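You operate a simulated robot arm through the tools that you are given. There is no shell and no other tool. Be economical: measure what you need, move in short steps, check, and stop when the job is done.

You are at the controls of a simulated robot arm. One attempt, no reset.

Task
Take the teal peg and put it on the teal card on the grey table. Stack the can that says "OIL" from the grey table on top of the can labelled "grease". Fetch the green reel and set it on the top of the sump bench. Put one of the blue blocks from the grey table on the grey tray. Fetch the short teal reel and set it on top of the green block. Take the small blue cap and leave it on the green table. Pull the orange drawer open. Any order will do. Set down upright: blue block.

Only the result counts: the job must be done as asked and must still hold three seconds after the hand-in. Knocking over, shifting, dropping, spilling or breaking anything else fails it. A push-on lid holds only when it is set on centred and level and pressed home; a screw cap is set on level and turned clockwise until tight.

Robot
A 7-joint arm with a vacuum gripper on a trunk, on a base that drives. Base frame: it is fixed to the floor where the robot stands at the start and does not move with it; the origin is under the middle of the robot, x ahead of it, y to its left, z up; the surface under the hand at the start is at about z = 80. Lengths are in cm, angles in rad, forces in N, time in s.
With the tool pointing down near the work surface it reaches from about 10 to 62 cm from the robot's upright axis, wherever it stands. Its first joint turns from -1.204 to 3.002 rad. Places, roughly: blue block [50, -100, 75]; blue block (8x5x4 cm) [50, -90, 80]; green block (8x8x3 cm) [-130, -150, 90]; green reel (12x12x10 cm) [50, -140, 80]; green table [60, -400, 80]; grey tray (21x13x3 cm) [60, -120, 80]; orange can, purple can, silver can [50, -100, 75]; orange drawer [650, -80, 80]; short teal reel (6x6x5 cm) [-140, -120, 90]; small blue cap (4x4x2 cm) [-240, -150, 30]; teal card [50, -25, 75]; teal peg (5x5x9 cm) [60, -20, 80]; top of the sump bench [-140, -370, 80]. Payload 1.06 kg.
Tool frame: the origin (TCP) lies in the middle of the cups' lips, and z points out of the cups. The gripper has 1 cup of 2.4 cm across, covering 2.4 by 2.4 cm (tool x, y); the bellows give 0.8 cm. With the vacuum on, a cup seals on a smooth face that it is pressed against (1 to 4 N); it does not hold porous or soft things. The pull reaches 23 N.
Orientation is told as [roll, pitch, yaw] about the base's x, y, z axes, in that order, counted from this pose: with the cups facing straight down, the tool's x points along the base's -x, its y along +y and its z along -z.

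Tools
- The arm moves only by the tool servo_tool. Its argument "targets" is a list of rows, each a list of 7 numbers: the shift along the base's x, y, z in units of 25 mm (1.0 is 25 mm), then the turn, a rotation vector about the base's x, y, z in units of 4 degrees (1.0 is 4 degrees), then the vacuum: 1 switches it on, 0 off. In form: [[x, y, z, wx, wy, wz, suction], ...]. A call has 1 to 8 rows; each row shifts and turns the commanded pose from where the row before left it. A call with a number of a shift or a turn outside -1 to 1 is refused whole. A row lasts 0.2 s, in which the tool goes at most 5 cm and 0.15 rad; a call with a longer step from one row to the next is refused whole, and so is a gripper value outside its range. Where a pose cannot be reached the arm comes as near as it can. A force on the tool above 40 N (or 10 N above the force at the start of the call, whichever is more), or a blocked arm, ends the call early, and 0.2 s more pass. The pull builds up within a second once a cup has sealed. Time passes only in rows, and 0.2 s behind the last, so rows that do not move give it time. It gives the time, the measured TCP pose, the force on the tool (base axes) and the pull of the vacuum at its end, in the units of the frame above (readings bear some noise), with the torque about the TCP (base axes, N m) and any sound that the robot's microphone picked up, and new pictures: "views" is both (left out), scene, wrist or none.
- Cameras (640 x 400 px; columns grow to the right, rows downward): "scene" is now at [17.03, -5.33, 118.53]; the picture's right is [-0.58, -0.81, 0.00], its down [-0.26, 0.19, -0.95] and it looks along [0.77, -0.55, -0.32] (base axes); focal length 246 px, centre (320, 200). "wrist" rides on the gripper at [7.8, 1.9, -9.6] in the tool frame; the picture's right is [-0.23, 0.97, 0.00], its down [-0.71, -0.17, -0.69] and it looks along [-0.67, -0.16, 0.73] (tool axes); focal length 243 px, centre (320, 200). There is no depth. A picture from a camera that has moved, and an enlarged one, comes with that camera's place and axes in the base frame and with its lens.
- lift_body(by): slides the trunk up (or, below 0, down) by that many cm; the arm and the scene camera ride with it, the base frame stays. It gives what a move gives, with no picture.
- base_move(legs): drives the robot by 1 to 6 legs, each [ahead, left, turn to the left] in cm, cm and rad, along the robot's own axes; the way and the turn of a leg run together, so that a leg with both is an arc; at most 150 cm and 3.142 rad a leg. The arm and the cameras ride along, it lands a little off, and it stops where it bumps. It gives what a move gives, and a new picture of the scene camera.
- pan_tilt(pan, tilt): turns the head with the scene camera to pan (to the left, within 1.396 rad either way) and tilt (down, from -0.506 to 1.204), counted from straight ahead of the robot. It gives what a move gives, and a new picture of the scene camera.
- inspect(camera, box): a new picture of the part [left, top, right, bottom] of that camera's present view, enlarged. The clock stands still meanwhile.
- job_done(): hands the job in; it is judged then, once.

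Work in short steps. Places have to be worked out from the pictures, the camera data and where the tool is seen: move nearer, look again, correct. Check each grasp and each placing, and mend what went wrong. You have 196 turns and 260 pictures in all, those below and enlarged ones among them. Switch the vacuum off and draw the arm clear of the work before you hand the job in, unless the task says otherwise; then end with one line.

The tools are called as a command line: name --pt "numbers of a row" for each row, then --argument value for the rest, lists and objects as JSON in quotes. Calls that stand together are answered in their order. servo_tool: Moves the arm, as the interface text tells. Its arguments: {"type":"object","properties":{"targets":{"type":"array","items":{"type":"array","items":{"type":"number"}}},"views":{"type":"string","enum":["both","scene","wrist","none"]}},"required":["targets"]} The other tools are called the same way: lift_body (by) slides the trunk up or down; base_move (legs) drives the base; pan_tilt (pan, tilt) turns the head that bears the scene camera; inspect (camera, box) takes an enlarged picture of a part of a camera's view; job_done () hands the job in.

At the start:

```text
time_s: 0.0
ee_pos: [27.35, -30.59, 111.55]
orientation: [0.0, 0.002, 0.0]
ft_force: [0.7, -0.3, 0.8]
torque: [-0.03, -0.01, 0.01]
pull: 0.0
trunk travel left (down, up): [-32.5, 16.7]
robot x, y, heading: [0.37, 0.13, -0.0]
head pan, tilt: [-0.621, 0.33]
```

scene: 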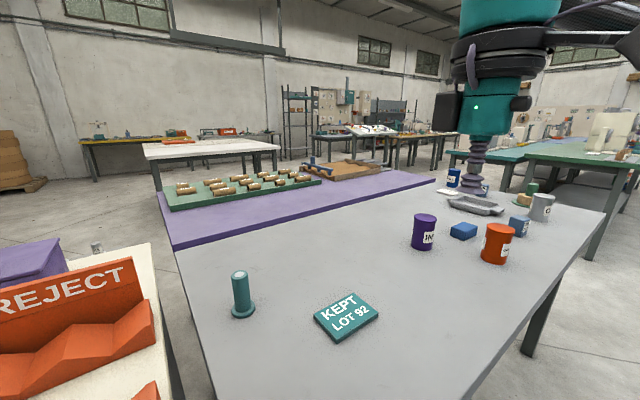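
wrist: 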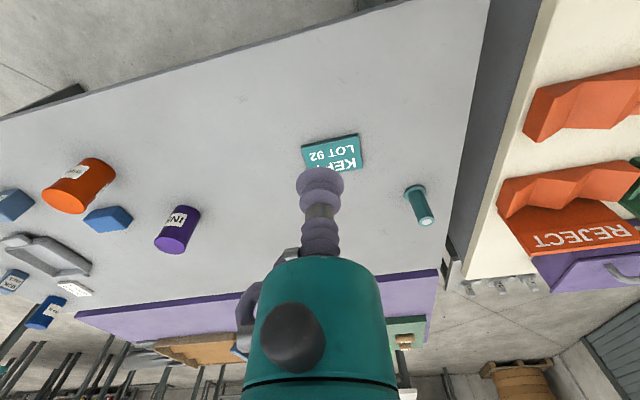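

The peg stands at about [60.5, -16.5] and the card at about [46, -32.5]. The peg is near the reach limit, so I'll drive right 20 cm.

base_move --legs '[[0, -20, 0]]'

pan_tilt --pan -0.1 --tilt 0.6

```text
time_s: 2.4
ee_pos: [27.32, -50.4, 111.55]
orientation: [0.001, 0.0, 0.0]
ft_force: [-0.1, -0.3, 0.5]
torque: [0.0, -0.01, 0.02]
pull: 0.0
trunk travel left (down, up): [-32.5, 16.7]
robot x, y, heading: [-0.32, -19.82, -0.001]
head pan, tilt: [-0.621, 0.33]
camera scene: at [17.04, -25.14, 118.53], right [-0.58, -0.81, 0.0], down [-0.26, 0.19, -0.95], along [0.77, -0.55, -0.32], focal length 246 px, centre (320, 200)
```

scene: 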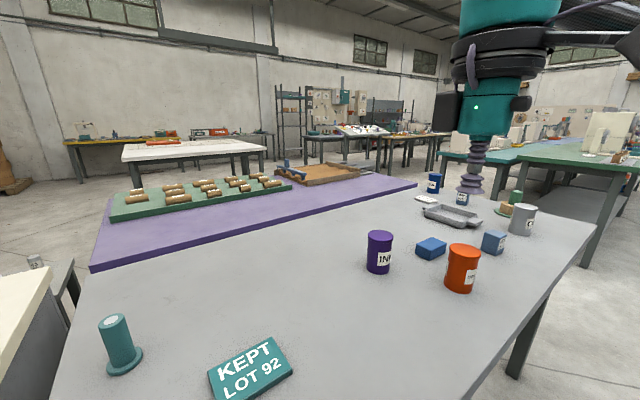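

```text
time_s: 3.3
ee_pos: [27.47, -50.47, 111.57]
orientation: [0.0, -0.001, 0.001]
ft_force: [0.3, -0.8, -0.1]
torque: [-0.02, -0.04, 0.0]
pull: 0.0
trunk travel left (down, up): [-32.5, 16.7]
robot x, y, heading: [-0.11, -19.87, -0.003]
head pan, tilt: [-0.099, 0.6]
camera scene: at [18.25, -20.58, 116.07], right [-0.1, -0.99, 0.0], down [-0.56, 0.06, -0.83], along [0.82, -0.08, -0.56], focal length 246 px, centre (320, 200)
```

scene: 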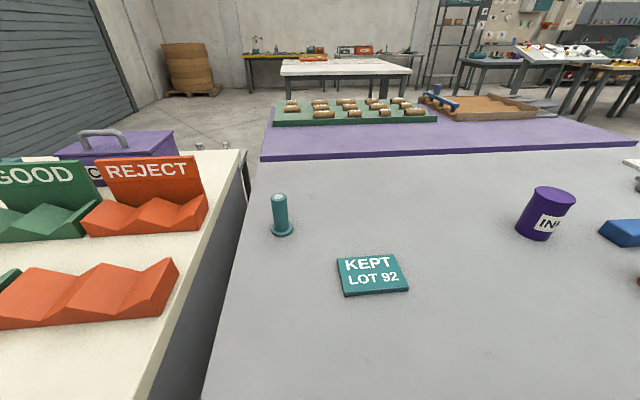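

From this view the peg is at about [59.1, -16.4] and the card centre at about [45.4, -32.4]. I'm moving to above the peg.

servo_tool --pt "0.9 0.97 -0.44 0 0 0 0" --pt "0.9 0.97 -0.44 0 0 0 0" --pt "0.9 0.97 -0.44 0 0 0 0" --pt "0.9 0.97 -0.44 0 0 0 0" --pt "0.9 0.97 -0.44 0 0 0 0" --pt "0.9 0.97 -0.44 0 0 0 0" --pt "0.9 0.97 -0.44 0 0 0 0" --pt "0.9 0.97 -0.44 0 0 0 0" --views "none"

servo_tool --pt "0.9 0.97 -0.44 0 0 0 0" --pt "0.9 0.97 -0.44 0 0 0 0" --pt "0.9 0.97 -0.44 0 0 0 0" --pt "0.9 0.97 -0.44 0 0 0 0" --pt "0.9 0.97 -0.44 0 0 0 0" --pt "0.95 0.97 -0.44 0 0 0 0"

```text
time_s: 5.1
ee_pos: [45.53, -31.19, 102.77]
orientation: [0.001, -0.001, 0.002]
ft_force: [-0.3, 0.1, -0.5]
torque: [-0.02, -0.03, -0.03]
pull: 0.0
trunk travel left (down, up): [-32.5, 16.7]
robot x, y, heading: [0.39, -19.56, 0.003]
head pan, tilt: [-0.099, 0.6]
```

```text
time_s: 6.5
ee_pos: [46.19, -30.17, 102.49]
orientation: [-0.002, -0.002, 0.0]
ft_force: [0.2, -0.3, 0.4]
torque: [0.02, 0.0, 0.01]
pull: 0.1
out of reach, approached as far as the arm can: row 1, 2, 3, 4, 5, 6
trunk travel left (down, up): [-32.5, 16.7]
robot x, y, heading: [-0.33, -20.03, 0.003]
head pan, tilt: [-0.099, 0.6]
camera scene: at [18.25, -20.58, 116.07], right [-0.1, -1.0, 0.0], down [-0.56, 0.06, -0.83], along [0.82, -0.08, -0.56], focal length 246 px, centre (320, 200)
camera wrist: at [38.36, -28.45, 111.93], right [0.23, 0.97, 0.0], down [0.71, -0.17, 0.69], along [0.67, -0.16, -0.73], focal length 243 px, centre (320, 200)
```

scene: 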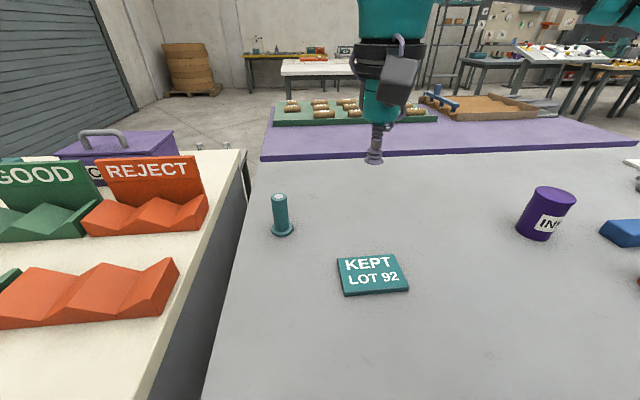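
wrist: 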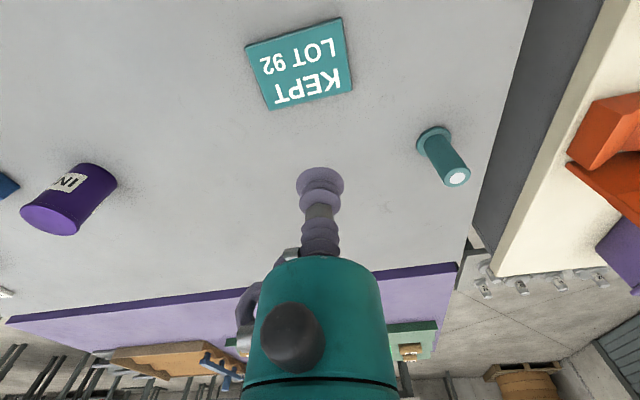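

The arm stopped short of reach at this height. I'll raise the trunk, which should let it reach further out.

lift_body --by 12

servo_tool --pt "0.5 0.5 -1 0 0 0 0" --pt "0.5 0.5 -1 0 0 0 0" --pt "0.5 0.5 -1 0 0 0 0" --views "none"

```text
time_s: 8.0
ee_pos: [42.69, -30.52, 123.24]
orientation: [0.004, -0.203, -0.005]
ft_force: [0.3, 0.0, 0.0]
torque: [0.02, 0.03, -0.01]
pull: 0.1
trunk travel left (down, up): [-44.5, 4.7]
robot x, y, heading: [-0.16, -19.65, -0.0]
head pan, tilt: [-0.099, 0.6]
```

```text
time_s: 8.8
ee_pos: [44.78, -30.55, 120.11]
orientation: [0.003, -0.202, -0.006]
ft_force: [-0.1, -0.3, 0.6]
torque: [0.01, 0.01, 0.01]
pull: 0.0
out of reach, approached as far as the arm can: row 1, 2, 3
trunk travel left (down, up): [-44.5, 4.7]
robot x, y, heading: [-0.06, -20.0, 0.001]
head pan, tilt: [-0.099, 0.6]
```

The lift tilted the tool and the arm says it's out of reach, so the commanded pose may sit far outside. I'll step back inward and down to see how it answers.

servo_tool --pt "-0.5 0 -1 0 0 0 0" --pt "-0.5 0 -1 0 0 0 0" --pt "-0.5 0 -1 0 0 0 0" --pt "-0.5 0 -1 0 0 0 0" --views "scene"

```text
time_s: 9.8
ee_pos: [39.68, -30.49, 109.97]
orientation: [0.003, -0.204, -0.005]
ft_force: [-0.1, 0.0, 0.2]
torque: [0.0, 0.01, 0.01]
pull: 0.1
trunk travel left (down, up): [-44.5, 4.7]
robot x, y, heading: [0.03, -20.01, -0.001]
head pan, tilt: [-0.099, 0.6]
camera scene: at [13.47, -20.57, 129.27], right [-0.1, -1.0, 0.0], down [-0.56, 0.06, -0.83], along [0.82, -0.08, -0.56], focal length 246 px, centre (320, 200)
```

scene: 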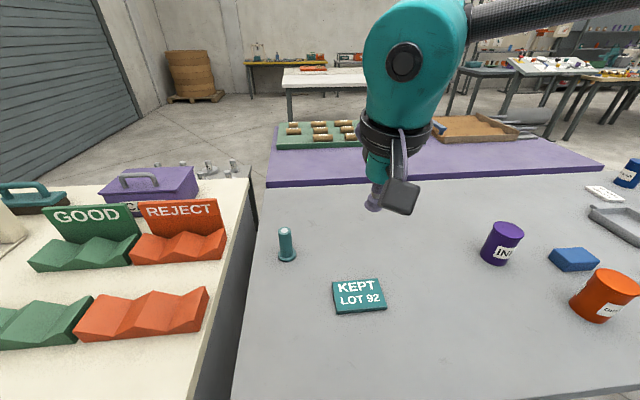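

Lifting evidently tilts the trunk back: the camera moved back and the tool pitched. I'll lower it to where it was.

lift_body --by -12

```text
time_s: 11.3
ee_pos: [39.72, -30.38, 98.11]
orientation: [0.002, -0.202, -0.003]
ft_force: [0.2, 0.1, 0.2]
torque: [-0.01, -0.01, -0.01]
pull: 0.0
trunk travel left (down, up): [-32.5, 16.7]
robot x, y, heading: [0.32, -19.84, -0.001]
head pan, tilt: [-0.099, 0.6]
```

The drop was pure vertical, so the pitch came from the arm itself. I'll level the tool, then raise the trunk so that z≈95 is low relative to the shoulder.

servo_tool --pt "0 0 0 0 0.97 0 0" --pt "0 0 0 0 0.97 0 0" --pt "0 0 0 0 0.97 0 0" --views "none"

lift_body --by 14

servo_tool --pt "0 0 -1 0 0 0 0" --pt "0 0.5 -1 0 0 0 0" --pt "0.5 0.8 -1 0 0 0 0" --pt "0.8 0.8 -1 0 0 0 0" --pt "0.8 0.8 -1 0 0 0 0" --pt "0.8 0.8 -0.5 0 0 0 0" --pt "0.8 0.8 0 0 0 0 0" --pt "0.8 0.8 0 0 0 0 0" --views "scene"

```text
time_s: 12.1
ee_pos: [39.57, -30.41, 97.96]
orientation: [0.004, 0.002, -0.007]
ft_force: [-0.1, 0.4, 0.5]
torque: [0.02, 0.02, 0.0]
pull: 0.0
trunk travel left (down, up): [-32.5, 16.7]
robot x, y, heading: [-0.24, -19.71, 0.002]
head pan, tilt: [-0.099, 0.6]
```

```text
time_s: 13.8
ee_pos: [39.62, -30.5, 111.92]
orientation: [0.001, 0.001, -0.005]
ft_force: [-0.4, 0.1, -0.4]
torque: [0.0, 0.03, -0.02]
pull: 0.1
trunk travel left (down, up): [-46.5, 2.7]
robot x, y, heading: [-0.23, -19.72, 0.003]
head pan, tilt: [-0.099, 0.6]
```

```text
time_s: 15.6
ee_pos: [40.63, -27.48, 104.59]
orientation: [0.002, -0.001, -0.012]
ft_force: [0.0, 0.2, -0.1]
torque: [-0.01, -0.02, 0.01]
pull: 0.0
out of reach, approached as far as the arm can: row 3, 4, 5, 6, 7, 8
trunk travel left (down, up): [-46.5, 2.7]
robot x, y, heading: [0.04, -20.07, 0.001]
head pan, tilt: [-0.099, 0.6]
camera scene: at [11.76, -20.58, 131.57], right [-0.1, -1.0, 0.0], down [-0.56, 0.06, -0.83], along [0.82, -0.08, -0.56], focal length 246 px, centre (320, 200)
```

scene: 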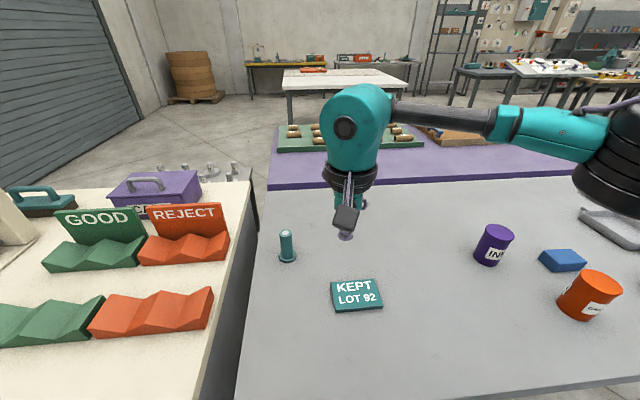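

Raising the trunk shifts the camera, and seemingly the shoulder, back and didn't help. I'll look at the arm's posture with the head turned right.

pan_tilt --pan -0.9 --tilt 0.5

servo_tool --pt "-0.4 -0.4 -1 0 0 0 0" --pt "-0.4 -0.4 -1 0 0 0 0" --views "none"

```text
time_s: 16.7
ee_pos: [40.73, -27.55, 104.67]
orientation: [0.003, 0.001, -0.011]
ft_force: [0.2, -0.2, 0.0]
torque: [0.0, -0.01, -0.01]
pull: 0.1
trunk travel left (down, up): [-46.5, 2.7]
robot x, y, heading: [-0.36, -20.06, 0.002]
head pan, tilt: [-0.901, 0.499]
camera scene: at [8.63, -26.83, 132.48], right [-0.78, -0.62, 0.0], down [-0.3, 0.37, -0.88], along [0.55, -0.69, -0.48], focal length 246 px, centre (320, 200)
```

scene: 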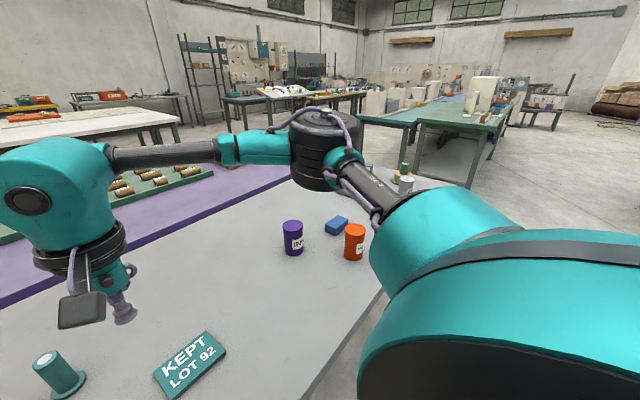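

```text
time_s: 17.3
ee_pos: [38.63, -29.59, 99.46]
orientation: [0.002, -0.001, -0.007]
ft_force: [-0.3, -0.5, 1.2]
torque: [0.02, 0.03, -0.02]
pull: 0.0
trunk travel left (down, up): [-46.5, 2.7]
robot x, y, heading: [0.05, -19.96, -0.008]
head pan, tilt: [-0.901, 0.499]
```

The arm works with its elbow out to the right. I'll raise the tool a little, lower the trunk below its starting height and test the reach there.

servo_tool --pt "-0.3 -0.3 1 0 0 0 0" --pt "-0.3 -0.3 1 0 0 0 0" --pt "-0.3 -0.3 1 0 0 0 0" --pt "-0.3 -0.3 1 0 0 0 0" --views "none"

lift_body --by -14

servo_tool --pt "0.8 0.5 0 0 0 0 0" --pt "0.8 0.5 0 0 0 0 0" --pt "0.8 0.5 0 0 0 0 0" --pt "0.8 0.5 0 0 0 0 0" --pt "0.8 0.5 0 0 0 0 0" --pt "0.8 0.5 0 0 0 0 0" --pt "0.8 0.5 0 0 0 0 0" --pt "0.8 0.5 0 0 0 0 0" --views "none"

```text
time_s: 18.3
ee_pos: [35.49, -32.59, 109.71]
orientation: [0.002, 0.001, -0.006]
ft_force: [0.2, -0.3, -0.2]
torque: [0.0, -0.01, -0.02]
pull: 0.1
trunk travel left (down, up): [-46.5, 2.7]
robot x, y, heading: [-0.15, -19.82, -0.001]
head pan, tilt: [-0.901, 0.499]
```

```text
time_s: 20.0
ee_pos: [35.69, -32.5, 95.65]
orientation: [0.002, 0.001, -0.007]
ft_force: [-0.4, 0.0, -0.6]
torque: [0.03, -0.03, -0.04]
pull: 0.0
trunk travel left (down, up): [-32.5, 16.7]
robot x, y, heading: [0.21, -19.91, -0.004]
head pan, tilt: [-0.901, 0.499]
```

```text
time_s: 21.8
ee_pos: [43.8, -27.71, 95.57]
orientation: [0.004, -0.001, -0.007]
ft_force: [-0.9, -0.1, 0.4]
torque: [0.01, -0.03, -0.01]
pull: 0.1
out of reach, approached as far as the arm can: row 5, 6, 7, 8
trunk travel left (down, up): [-32.5, 16.7]
robot x, y, heading: [-0.05, -20.03, 0.003]
head pan, tilt: [-0.901, 0.499]
```

It stuck again at [43.8, -27.7]. I'll test pure +x, then +x with -y, to find which direction limits it.

servo_tool --pt "0.5 -0.6 0 0 0 0 0" --pt "0.5 -0.6 0 0 0 0 0" --pt "0.5 -0.6 0 0 0 0 0" --pt "0.5 -0.6 0 0 0 0 0" --pt "0.5 -0.6 0 0 0 0 0" --pt "0.5 -0.6 0 0 0 0 0" --views "none"

servo_tool --pt "1 0 0 0 0 0 0" --pt "1 0 0 0 0 0 0" --pt "1 0 0 0 0 0 0" --pt "1 0 0 0 0 0 0" --pt "1 0 0 0 0 0 0" --views "scene"

```text
time_s: 23.2
ee_pos: [51.23, -36.78, 95.69]
orientation: [0.003, -0.001, -0.004]
ft_force: [-0.1, -0.6, 0.4]
torque: [0.0, 0.01, 0.01]
pull: 0.0
trunk travel left (down, up): [-32.5, 16.7]
robot x, y, heading: [0.06, -19.83, -0.002]
head pan, tilt: [-0.901, 0.499]
```

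```text
time_s: 24.4
ee_pos: [56.49, -38.54, 95.29]
orientation: [0.0, -0.001, -0.005]
ft_force: [1.0, 0.0, -0.2]
torque: [-0.01, 0.0, 0.02]
pull: 0.0
out of reach, approached as far as the arm can: row 2, 3, 4, 5
trunk travel left (down, up): [-32.5, 16.7]
robot x, y, heading: [0.15, -19.77, -0.004]
head pan, tilt: [-0.901, 0.499]
camera scene: at [15.11, -26.83, 116.98], right [-0.78, -0.62, 0.0], down [-0.3, 0.38, -0.88], along [0.55, -0.69, -0.48], focal length 246 px, centre (320, 200)
```

scene: 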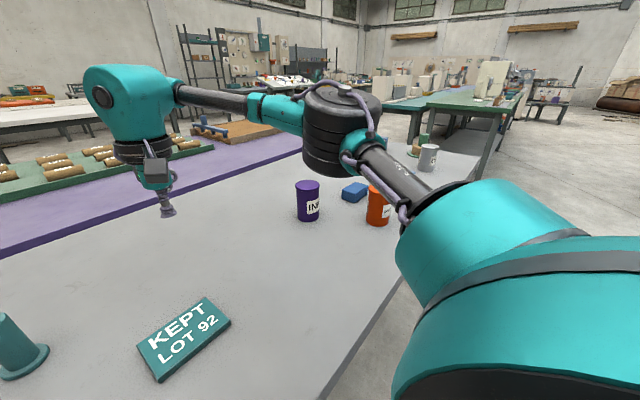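

The left side seems to be the limit; a fixed tool yaw may be pinning a wrist joint. I'll try yawing the tool while moving toward the peg.

servo_tool --pt "0 0 0 0 0 1 0" --pt "0 0 0 0 0 1 0" --pt "0 0 0 0 0 1 0" --pt "0 0 0 0 0 1 0" --pt "0 0.5 0 0 0 1 0" --pt "0 1 0 0 0 1 0" --pt "0 1 0 0 0 1 0" --pt "0 1 0 0 0 1 0" --views "none"

```text
time_s: 26.2
ee_pos: [52.67, -33.77, 94.34]
orientation: [0.0, 0.0, 0.549]
ft_force: [0.4, 0.2, 0.3]
torque: [-0.01, -0.03, 0.01]
pull: 0.1
out of reach, approached as far as the arm can: row 5, 6, 7, 8
trunk travel left (down, up): [-32.5, 16.7]
robot x, y, heading: [-0.12, -19.87, 0.001]
head pan, tilt: [-0.901, 0.499]
```

Yaw makes no difference: the boundary is a circle about the elbow, to the front right of the robot. So I'll keep targets ahead and to the right by untwisting, backing off and driving left 30 cm.

servo_tool --pt "-0.5 -0.5 0.4 0 0 -0.98 0" --pt "-0.5 -0.5 0.4 0 0 -0.98 0" --pt "-0.5 -0.5 0.4 0 0 -0.98 0" --pt "-0.5 -0.5 0.4 0 0 -0.98 0" --pt "-0.5 -0.5 0.4 0 0 -0.98 0" --pt "-0.5 -0.5 0.4 0 0 -0.98 0" --pt "-0.5 -0.5 0.4 0 0 -0.98 0" --pt "-0.5 -0.5 0.4 0 0 -1 0" --views "none"

base_move --legs '[[0, 30, 0]]'

servo_tool --pt "0.9 0 0 0 0 0 0" --pt "0.9 0 0 0 0 0 0" --pt "0.9 0 0 0 0 0 0" --pt "0.9 0 0 0 0 0 0" --pt "0.9 0 0 0 0 0 0" --views "both"

```text
time_s: 28.0
ee_pos: [42.64, -43.85, 102.52]
orientation: [0.004, 0.002, 0.004]
ft_force: [-0.6, 0.3, -0.7]
torque: [0.0, -0.02, 0.02]
pull: 0.0
trunk travel left (down, up): [-32.5, 16.7]
robot x, y, heading: [0.38, -19.72, 0.003]
head pan, tilt: [-0.901, 0.499]
```

```text
time_s: 31.2
ee_pos: [42.64, -13.76, 102.55]
orientation: [0.001, -0.001, 0.004]
ft_force: [-0.5, 0.3, 0.4]
torque: [0.02, 0.01, 0.01]
pull: 0.0
trunk travel left (down, up): [-32.5, 16.7]
robot x, y, heading: [0.11, 10.61, -0.0]
head pan, tilt: [-0.901, 0.499]
camera scene: at [15.1, 3.3, 116.98], right [-0.78, -0.62, 0.0], down [-0.3, 0.38, -0.88], along [0.55, -0.69, -0.48], focal length 246 px, centre (320, 200)
```

scene: 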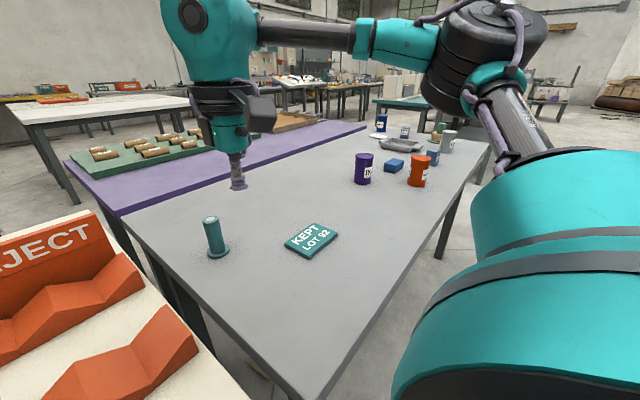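

```text
time_s: 32.4
ee_pos: [54.0, -13.71, 102.57]
orientation: [0.001, 0.0, 0.003]
ft_force: [-0.1, 0.1, -0.2]
torque: [0.02, -0.01, -0.02]
pull: 0.0
trunk travel left (down, up): [-32.5, 16.7]
robot x, y, heading: [-0.01, 10.48, 0.001]
head pan, tilt: [-0.901, 0.499]
camera scene: at [15.12, 3.3, 116.97], right [-0.78, -0.62, 0.0], down [-0.3, 0.38, -0.88], along [0.55, -0.69, -0.48], focal length 246 px, centre (320, 200)
camera wrist: at [46.15, -11.97, 111.93], right [0.23, 0.97, 0.0], down [0.71, -0.17, 0.68], along [0.67, -0.16, -0.73], focal length 243 px, centre (320, 200)
```

scene: 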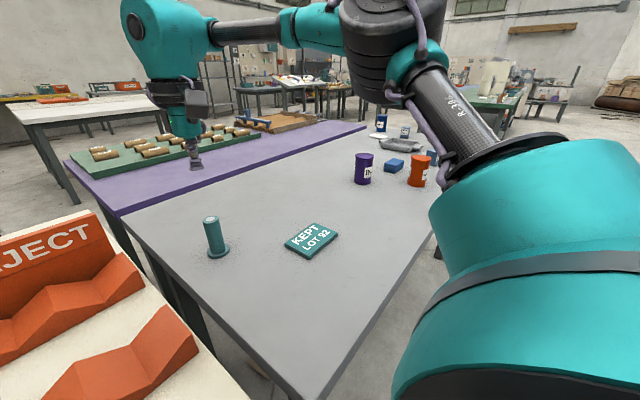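
wrist: 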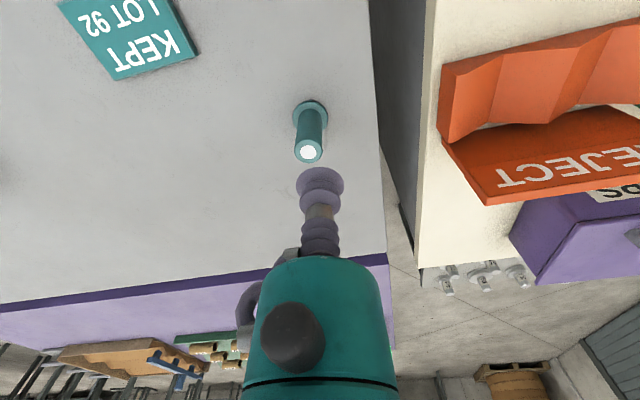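

The arm reaches now. The wrist view puts the peg top at about [59.8, -16.5]; I'm moving over it and descending to z≈92.

servo_tool --pt "1 -0.5 0 0 0 0 0" --pt "1 -0.5 -0.4 0 0 0 0" --pt "0.24 -0.1 -1 0 0 0 0" --pt "0 0 -1 0 0 0 0" --pt "0 0 -1 0 0 0 0" --pt "0 0 -0.7 0 0 0 0" --views "both"

```text
time_s: 33.8
ee_pos: [58.92, -17.17, 92.04]
orientation: [0.002, 0.001, 0.004]
ft_force: [0.2, -1.1, 0.0]
torque: [-0.03, 0.01, 0.02]
pull: 0.1
out of reach, approached as far as the arm can: row 2
trunk travel left (down, up): [-32.5, 16.7]
robot x, y, heading: [0.14, 10.33, -0.002]
head pan, tilt: [-0.901, 0.499]
camera scene: at [15.1, 3.29, 116.98], right [-0.78, -0.62, 0.0], down [-0.3, 0.38, -0.88], along [0.55, -0.69, -0.48], focal length 246 px, centre (320, 200)
camera wrist: at [50.97, -15.24, 101.51], right [0.23, 0.97, 0.0], down [0.71, -0.17, 0.68], along [0.67, -0.16, -0.73], focal length 243 px, centre (320, 200)
```

scene: 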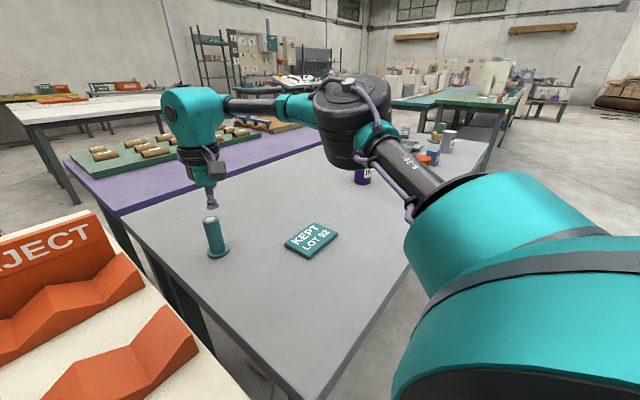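
wrist: 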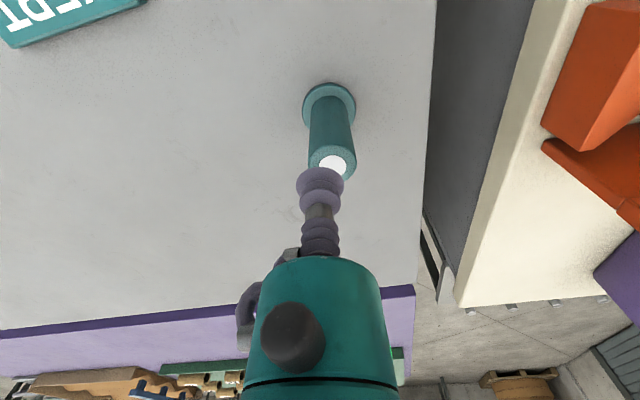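

The peg top lies about [59.45, -16.5], so I need roughly +0.5, +0.65. I'm correcting and descending with the vacuum on.

servo_tool --pt "0.2 0.27 -0.4 0 0 0 1" --pt "0 0 -0.4 0 0 0 1" --pt "0 0 -0.2 0 0 0 1" --pt "0 0 -0.16 0 0 0 1" --pt "0 0 -0.1 0 0 0 1" --pt "0 0 0 0 0 0 1" --pt "0 0 0 0 0 0 1" --views "wrist"

```text
time_s: 35.4
ee_pos: [59.28, -16.32, 88.88]
orientation: [0.003, 0.0, 0.003]
ft_force: [0.0, 1.1, -0.4]
torque: [-0.01, 0.01, -0.02]
pull: 0.0
trunk travel left (down, up): [-32.5, 16.7]
robot x, y, heading: [0.08, 10.14, 0.003]
head pan, tilt: [-0.901, 0.499]
camera wrist: at [51.47, -14.51, 98.37], right [0.23, 0.97, 0.0], down [0.71, -0.17, 0.68], along [0.67, -0.16, -0.73], focal length 243 px, centre (320, 200)
```

wrist: 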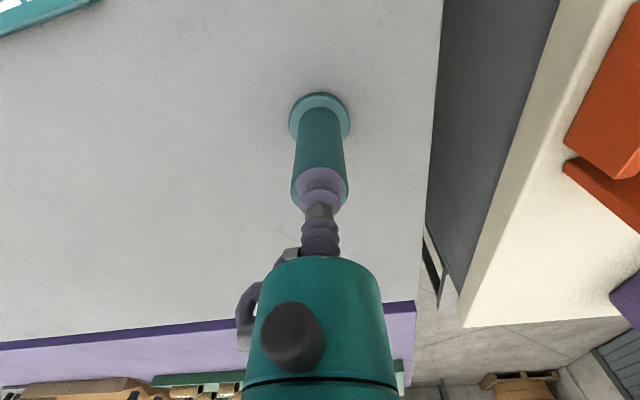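

The cup is over the peg with no contact yet. I'm continuing down in small steps.

servo_tool --pt "0 0 -0.12 0 0 0 1" --pt "0 0 -0.1 0 0 0 1" --pt "0 0 -0.1 0 0 0 1" --pt "0 0 0 0 0 0 1" --pt "0 0 0 0 0 0 1" --pt "0 0 0 0 0 0 1" --views "none"

```text
time_s: 36.8
ee_pos: [59.3, -16.38, 88.17]
orientation: [0.004, 0.0, 0.004]
ft_force: [1.1, 0.1, 4.0]
torque: [-0.05, -0.01, -0.02]
pull: 0.0
trunk travel left (down, up): [-32.5, 16.7]
robot x, y, heading: [0.41, 10.36, -0.001]
head pan, tilt: [-0.901, 0.499]
```

Contact at about 4 N without seal so far. I'll wait a moment, easing off slightly, and look.

servo_tool --pt "0 0 0.04 0 0 0 1" --pt "0 0 0 0 0 0 1" --pt "0 0 0 0 0 0 1" --pt "0 0 0 0 0 0 1" --views "wrist"

inspect --camera "scene" --box '[150, 150, 270, 270]'

```text
time_s: 37.8
ee_pos: [59.25, -16.22, 88.22]
orientation: [0.003, 0.001, 0.005]
ft_force: [0.1, -0.1, 4.5]
torque: [-0.01, -0.01, -0.03]
pull: 0.0
trunk travel left (down, up): [-32.5, 16.7]
robot x, y, heading: [0.0, 10.1, 0.002]
head pan, tilt: [-0.901, 0.499]
camera wrist: at [51.46, -14.52, 97.7], right [0.23, 0.97, 0.0], down [0.71, -0.17, 0.68], along [0.67, -0.16, -0.73], focal length 243 px, centre (320, 200)
```

wrist: 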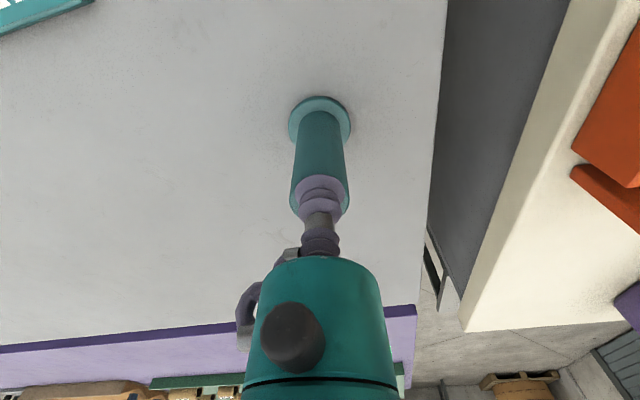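

```text
3.33 times, centred on (210, 210) of scene
camera zoom: at [15.07, 3.31, 116.98], right [-0.78, -0.62, 0.0], down [-0.3, 0.38, -0.88], along [0.55, -0.69, -0.48], focal length 821 px, centre (687, 167)
```

zoom: 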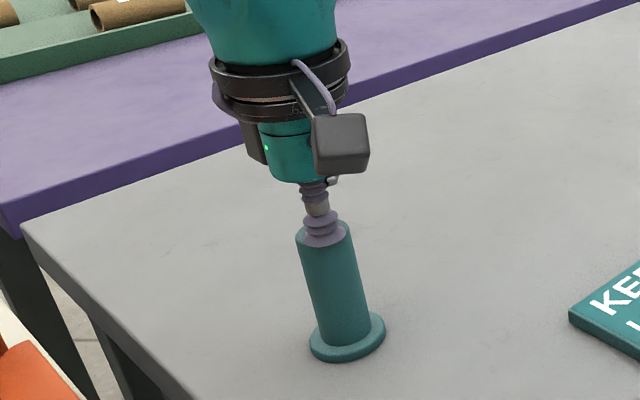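

The far rim of the peg shows beyond the cup: the cup sits about 0.5 cm too near the robot. I'll lift, shift +x 0.5 and press again.

servo_tool --pt "0 0 0.4 0 0 0 1" --pt "0.2 0 0 0 0 0 1" --pt "0 0 -0.2 0 0 0 1" --pt "0 0 -0.15 0 0 0 1" --pt "0 0 -0.03 0 0 0 1" --pt "0 0 0 0 0 0 1" --pt "0 0 0 0 0 0 1" --pt "0 0 0 0 0 0 1" --views "wrist"

```text
time_s: 39.6
ee_pos: [59.64, -16.34, 88.36]
orientation: [0.002, 0.001, 0.003]
ft_force: [2.3, 0.5, 15.4]
torque: [-0.03, -0.07, 0.0]
pull: 22.7
trunk travel left (down, up): [-32.5, 16.7]
robot x, y, heading: [0.06, 10.04, 0.001]
head pan, tilt: [-0.901, 0.499]
camera wrist: at [51.87, -14.45, 97.78], right [0.23, 0.97, 0.0], down [0.71, -0.17, 0.69], along [0.67, -0.16, -0.73], focal length 243 px, centre (320, 200)
```

wrist: 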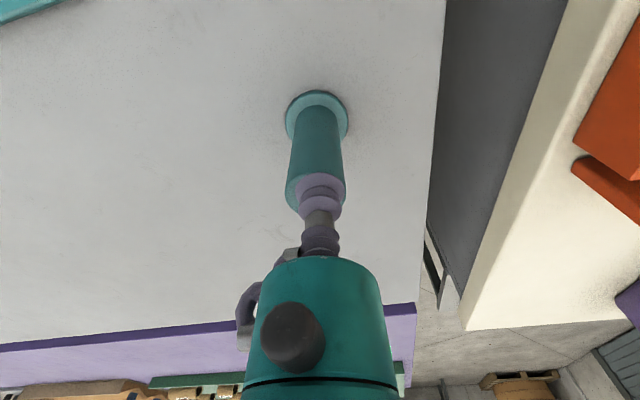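

Sealed, with a pull of 22.7. I'm lifting and carrying the peg to above the card centre at about [45.4, -32.4].

servo_tool --pt "0 0 0.4 0 0 0 1" --pt "0 0 0.8 0 0 0 1" --pt "0 0 0.8 0 0 0 1" --views "none"

servo_tool --pt "-0.71 -0.8 0 0 0 0 1" --pt "-0.71 -0.8 0 0 0 0 1" --pt "-0.71 -0.8 0 0 0 0 1" --pt "-0.71 -0.8 0 0 0 0 1" --pt "-0.71 -0.8 0 0 0 0 1" --pt "-0.71 -0.8 0 0 0 0 1" --pt "-0.71 -0.8 0 0 0 0 1" --pt "-0.71 -0.8 0 0 0 0 1" --views "both"

```text
time_s: 40.4
ee_pos: [59.84, -16.12, 93.23]
orientation: [0.004, 0.003, 0.004]
ft_force: [0.2, 0.0, -0.5]
torque: [-0.01, 0.01, -0.01]
pull: 23.2
trunk travel left (down, up): [-32.5, 16.7]
robot x, y, heading: [0.68, 10.35, -0.002]
head pan, tilt: [-0.901, 0.499]
```

```text
time_s: 42.2
ee_pos: [42.95, -30.99, 91.81]
orientation: [0.001, 0.0, 0.001]
ft_force: [-1.2, -0.1, -0.7]
torque: [0.0, 0.01, 0.01]
pull: 23.0
out of reach, approached as far as the arm can: row 6, 7, 8
trunk travel left (down, up): [-32.5, 16.7]
robot x, y, heading: [-0.32, 10.37, -0.0]
head pan, tilt: [-0.901, 0.499]
camera scene: at [15.16, 3.33, 116.97], right [-0.78, -0.62, 0.0], down [-0.3, 0.37, -0.88], along [0.55, -0.69, -0.48], focal length 246 px, centre (320, 200)
camera wrist: at [35.09, -29.14, 101.37], right [0.23, 0.97, 0.0], down [0.71, -0.17, 0.68], along [0.67, -0.16, -0.73], focal length 243 px, centre (320, 200)
```

scene: 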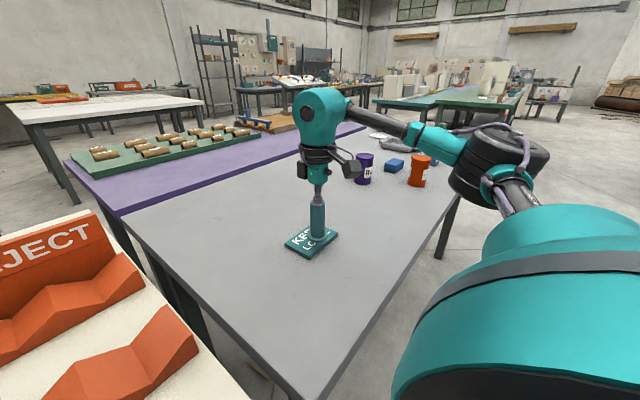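
wrist: 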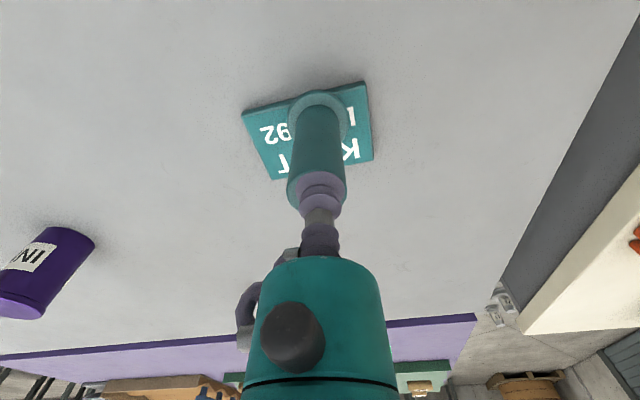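

The card centre is confirmed at [45.4, -32.4]; the peg needs about +2.4 x and -1.4 y. I'll try with the arm.

servo_tool --pt "0.5 0 0.2 0 0 0 1" --pt "0.5 -0.28 0 0 0 0 1" --pt "0 -0.28 0 0 0 0 1" --views "wrist"

```text
time_s: 43.0
ee_pos: [43.76, -30.67, 92.35]
orientation: [0.002, 0.001, 0.0]
ft_force: [1.1, -0.1, -1.0]
torque: [0.01, 0.0, -0.02]
pull: 23.4
out of reach, approached as far as the arm can: row 1, 2, 3
trunk travel left (down, up): [-32.5, 16.7]
robot x, y, heading: [-0.36, 10.46, -0.004]
head pan, tilt: [-0.901, 0.499]
camera wrist: at [36.06, -28.83, 101.81], right [0.23, 0.97, 0.0], down [0.71, -0.17, 0.68], along [0.67, -0.16, -0.73], focal length 243 px, centre (320, 200)
```

wrist: 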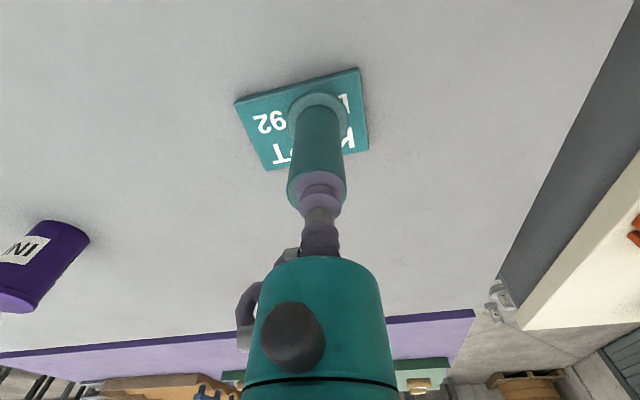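

The right side is also limited, at about rel y -41. I'll drive the base 6 cm right and correct with the arm.

base_move --legs '[[0, -6, 0]]'

servo_tool --pt "0.2 0.5 0.1 0 0 0 1" --pt "0.24 0.6 0 0 0 0 1" --pt "0.24 0.6 0 0 0 0 1" --views "wrist"

```text
time_s: 44.2
ee_pos: [43.98, -36.57, 92.36]
orientation: [0.003, 0.0, 0.0]
ft_force: [-0.4, 1.0, -1.3]
torque: [0.0, -0.01, -0.02]
pull: 23.0
trunk travel left (down, up): [-32.5, 16.7]
robot x, y, heading: [0.46, 4.22, 0.001]
head pan, tilt: [-0.901, 0.499]
camera scene: at [15.11, -2.7, 116.97], right [-0.78, -0.62, 0.0], down [-0.3, 0.38, -0.88], along [0.55, -0.69, -0.48], focal length 246 px, centre (320, 200)
```

scene: 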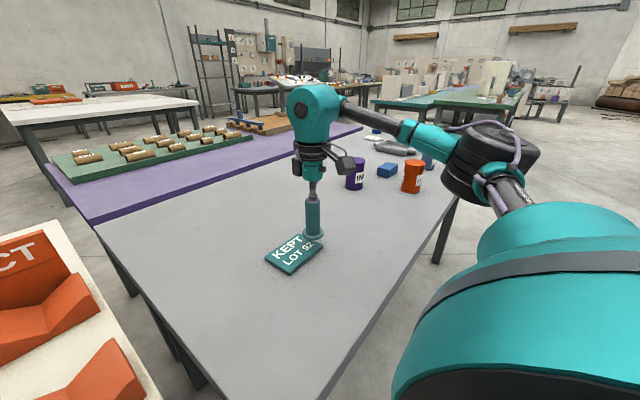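

```text
time_s: 45.0
ee_pos: [45.68, -32.27, 92.72]
orientation: [0.002, -0.001, 0.001]
ft_force: [-0.1, -0.3, -0.9]
torque: [0.01, 0.0, 0.01]
pull: 23.0
trunk travel left (down, up): [-32.5, 16.7]
robot x, y, heading: [0.06, 4.4, -0.002]
head pan, tilt: [-0.901, 0.499]
camera wrist: at [37.81, -30.45, 102.14], right [0.23, 0.97, 0.0], down [0.71, -0.17, 0.68], along [0.67, -0.16, -0.73], focal length 243 px, centre (320, 200)
```

wrist: 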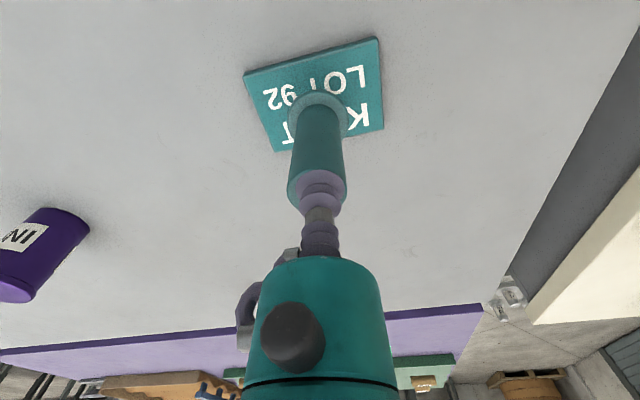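

The peg is centred over the card. I'm descending until contact.

servo_tool --pt "0 0 -0.4 0 0 0 1" --pt "0 0 -0.3 0 0 0 1" --pt "0 0 -0.2 0 0 0 1" --pt "0 0 -0.1 0 0 0 1" --pt "0 0 -0.1 0 0 0 1" --pt "0 0 0 0 0 0 1" --views "none"

```text
time_s: 46.4
ee_pos: [45.62, -32.28, 89.81]
orientation: [0.003, 0.0, 0.002]
ft_force: [-0.1, 0.0, -1.3]
torque: [0.0, -0.01, -0.03]
pull: 23.2
trunk travel left (down, up): [-32.5, 16.7]
robot x, y, heading: [-0.24, 4.43, 0.005]
head pan, tilt: [-0.901, 0.499]
```

servo_tool --pt "0 0 -0.1 0 0 0 1" --pt "0 0 -0.1 0 0 0 1" --pt "0 0 -0.1 0 0 0 1" --pt "0 0 0 0 0 0 1" --views "wrist"

```text
time_s: 47.4
ee_pos: [45.65, -32.36, 89.19]
orientation: [0.002, -0.001, 0.002]
ft_force: [1.8, -1.9, 19.9]
torque: [0.01, -0.04, -0.04]
pull: 23.2
trunk travel left (down, up): [-32.5, 16.7]
robot x, y, heading: [0.16, 4.55, 0.002]
head pan, tilt: [-0.901, 0.499]
camera wrist: at [37.75, -30.43, 98.69], right [0.23, 0.97, 0.0], down [0.71, -0.17, 0.69], along [0.67, -0.16, -0.73], focal length 243 px, centre (320, 200)
```

wrist: 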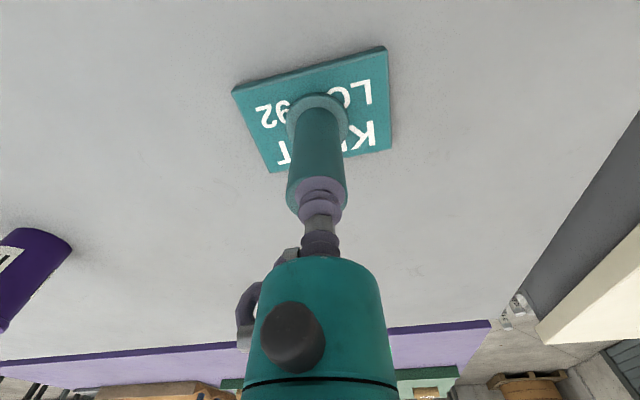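

The peg is on the card. I'm easing the pressure, switching off the vacuum and withdrawing upward.

servo_tool --pt "0 0 0.08 0 0 0 1" --pt "0 0 0 0 0 0 0" --pt "0 0 0 0 0 0 0" --pt "0 0 0 0 0 0 0" --pt "0 0 0.3 0 0 0 0" --pt "0 0 1 0 0 0 0" --pt "0 0 1 0 0 0 0" --pt "0 0 1 0 0 0 0" --views "wrist"

base_move --legs '[[0, -45, 0]]'

```text
time_s: 49.2
ee_pos: [45.7, -32.27, 97.66]
orientation: [0.0, 0.001, 0.001]
ft_force: [0.5, -0.2, -0.1]
torque: [0.02, -0.05, 0.03]
pull: 0.1
trunk travel left (down, up): [-32.5, 16.7]
robot x, y, heading: [-0.01, 4.18, -0.002]
head pan, tilt: [-0.901, 0.499]
camera wrist: at [37.73, -30.5, 107.11], right [0.23, 0.97, 0.0], down [0.71, -0.17, 0.68], along [0.67, -0.16, -0.73], focal length 243 px, centre (320, 200)
```

wrist: 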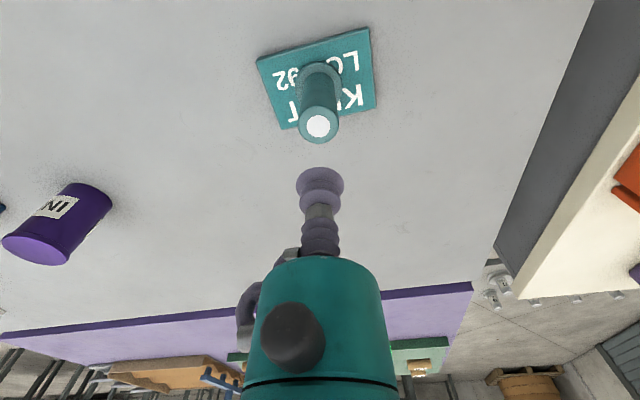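

```text
time_s: 53.7
ee_pos: [45.83, -77.13, 97.62]
orientation: [0.0, 0.0, 0.005]
ft_force: [-1.1, -0.1, 0.0]
torque: [-0.03, 0.04, -0.01]
pull: 0.0
trunk travel left (down, up): [-32.5, 16.7]
robot x, y, heading: [0.39, -40.21, 0.003]
head pan, tilt: [-0.901, 0.499]
camera scene: at [15.22, -47.5, 116.98], right [-0.78, -0.62, 0.0], down [-0.3, 0.37, -0.88], along [0.55, -0.69, -0.48], focal length 246 px, centre (320, 200)
```

scene: 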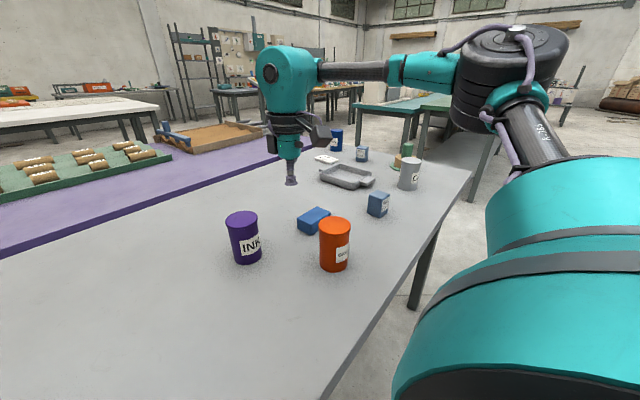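

The peg stands on the card. Now I'll read the can labels.

inspect --camera "scene" --box '[220, 110, 440, 280]'

inspect --camera "wrist" --box '[0, 0, 640, 400]'

```text
2.35 times, centred on (330, 195) of scene
camera zoom: at [15.22, -47.5, 116.98], right [-0.78, -0.62, 0.0], down [-0.3, 0.37, -0.88], along [0.55, -0.69, -0.48], focal length 580 px, centre (296, 212)
```

zoom: 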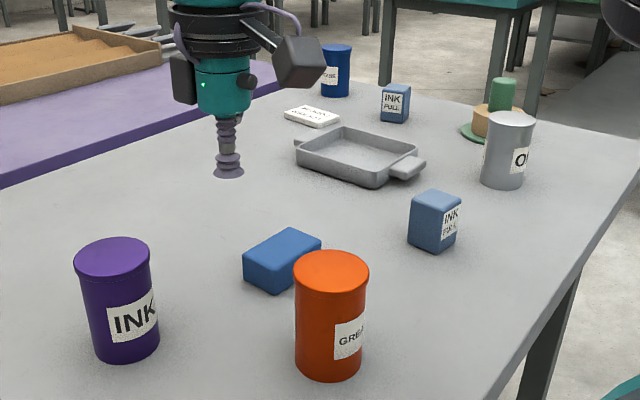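

```text
1.00 times, centred on (320, 200) of wrist (not enlarged: the box is as wide or as high as the picture)
camera zoom: at [37.96, -75.26, 107.07], right [0.23, 0.97, 0.0], down [0.71, -0.17, 0.68], along [0.67, -0.16, -0.73], focal length 243 px, centre (320, 200)
```

zoom: 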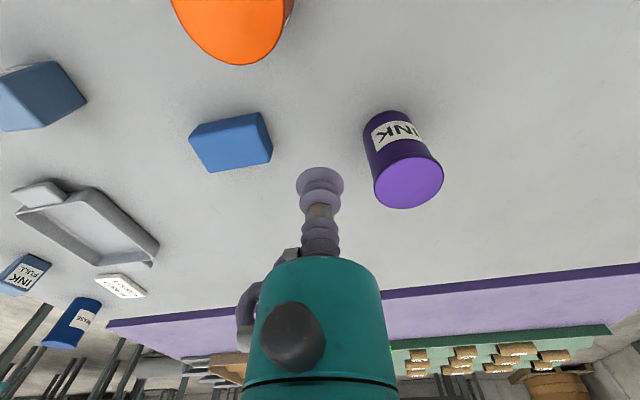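

Orange is GREASE at about [37.2, -79.9] with its top at z≈90. The silver can reads "O…", at about [39.3, -126]. The plain blue block is near [48.4, -87] and the tray near [59, -118]. I'll do the blue block first, driving right 10 cm.

base_move --legs '[[0, -10, 0]]'

servo_tool --pt "0.5 0 -0.8 0 0 0 0" --pt "0.5 0 -0.8 0 0 0 0" --views "wrist"

```text
time_s: 55.2
ee_pos: [45.75, -87.05, 97.66]
orientation: [0.0, -0.001, 0.006]
ft_force: [-0.3, -1.5, -0.1]
torque: [0.02, 0.01, -0.01]
pull: 0.0
trunk travel left (down, up): [-32.5, 16.7]
robot x, y, heading: [0.2, -50.22, 0.003]
head pan, tilt: [-0.901, 0.499]
camera scene: at [15.25, -57.49, 116.97], right [-0.78, -0.62, 0.0], down [-0.3, 0.37, -0.88], along [0.55, -0.69, -0.48], focal length 246 px, centre (320, 200)
```

scene: 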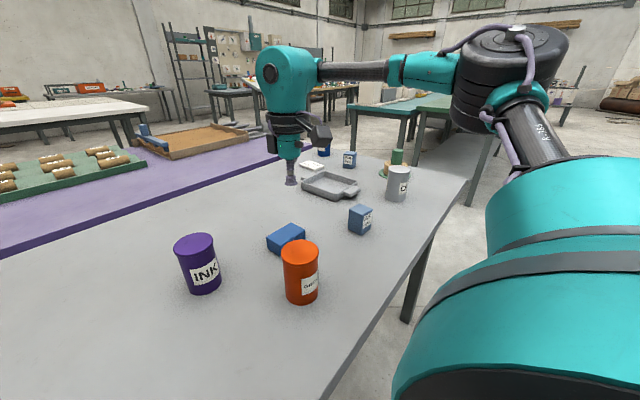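

```text
time_s: 55.8
ee_pos: [48.36, -87.03, 93.65]
orientation: [0.001, 0.001, 0.005]
ft_force: [-0.1, 0.3, -0.2]
torque: [0.03, -0.01, -0.01]
pull: 0.1
trunk travel left (down, up): [-32.5, 16.7]
robot x, y, heading: [0.13, -50.77, 0.001]
head pan, tilt: [-0.901, 0.499]
camera wrist: at [40.5, -85.25, 103.11], right [0.23, 0.97, 0.0], down [0.71, -0.17, 0.69], along [0.67, -0.16, -0.73], focal length 243 px, centre (320, 200)
```

wrist: 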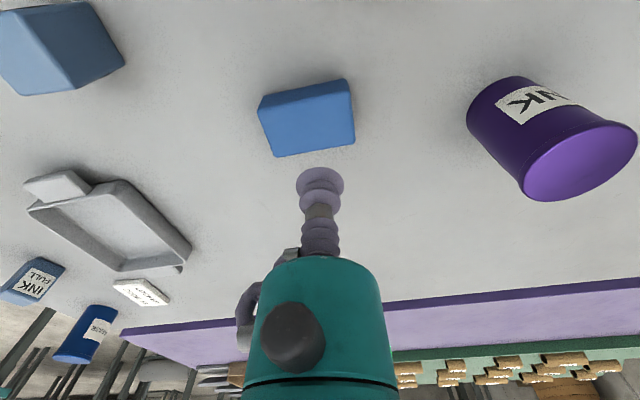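

The wrist view puts the block top centre at about [49.5, -88.1]. I'm moving there and descending.

servo_tool --pt "0.4 -0.4 -0.6 0 0 0 0" --pt "0 0 -0.8 0 0 0 0" --pt "0 0 -0.8 0 0 0 0" --pt "0 0 -0.6 0 0 0 0" --views "wrist"

```text
time_s: 56.8
ee_pos: [49.3, -87.93, 86.61]
orientation: [0.003, 0.0, 0.007]
ft_force: [0.1, 0.0, -0.6]
torque: [-0.02, 0.01, 0.02]
pull: 0.0
trunk travel left (down, up): [-32.5, 16.7]
robot x, y, heading: [0.22, -50.5, 0.008]
head pan, tilt: [-0.901, 0.499]
camera wrist: at [41.47, -86.22, 96.12], right [0.23, 0.97, 0.0], down [0.71, -0.17, 0.69], along [0.67, -0.16, -0.73], focal length 243 px, centre (320, 200)
```

wrist: 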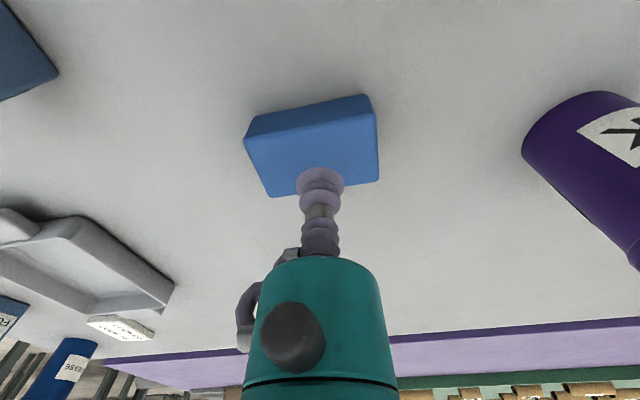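

The block centre is at [49.15, -88.3]. I'll shift slightly and press with vacuum.

servo_tool --pt "-0.05 -0.14 -0.4 0 0 0 1" --pt "0 0 -0.4 0 0 0 1" --pt "0 0 -0.2 0 0 0 1" --pt "0 0 -0.12 0 0 0 1" --pt "0 0 -0.1 0 0 0 1" --pt "0 0 0 0 0 0 1" --pt "0 0 0 0 0 0 1" --pt "0 0 0 0 0 0 1" --views "none"

```text
time_s: 58.6
ee_pos: [49.21, -88.34, 83.59]
orientation: [0.001, 0.0, 0.005]
ft_force: [-0.9, -0.8, 0.9]
torque: [-0.01, 0.01, -0.01]
pull: 22.7
trunk travel left (down, up): [-32.5, 16.7]
robot x, y, heading: [0.17, -50.38, 0.001]
head pan, tilt: [-0.901, 0.499]
```

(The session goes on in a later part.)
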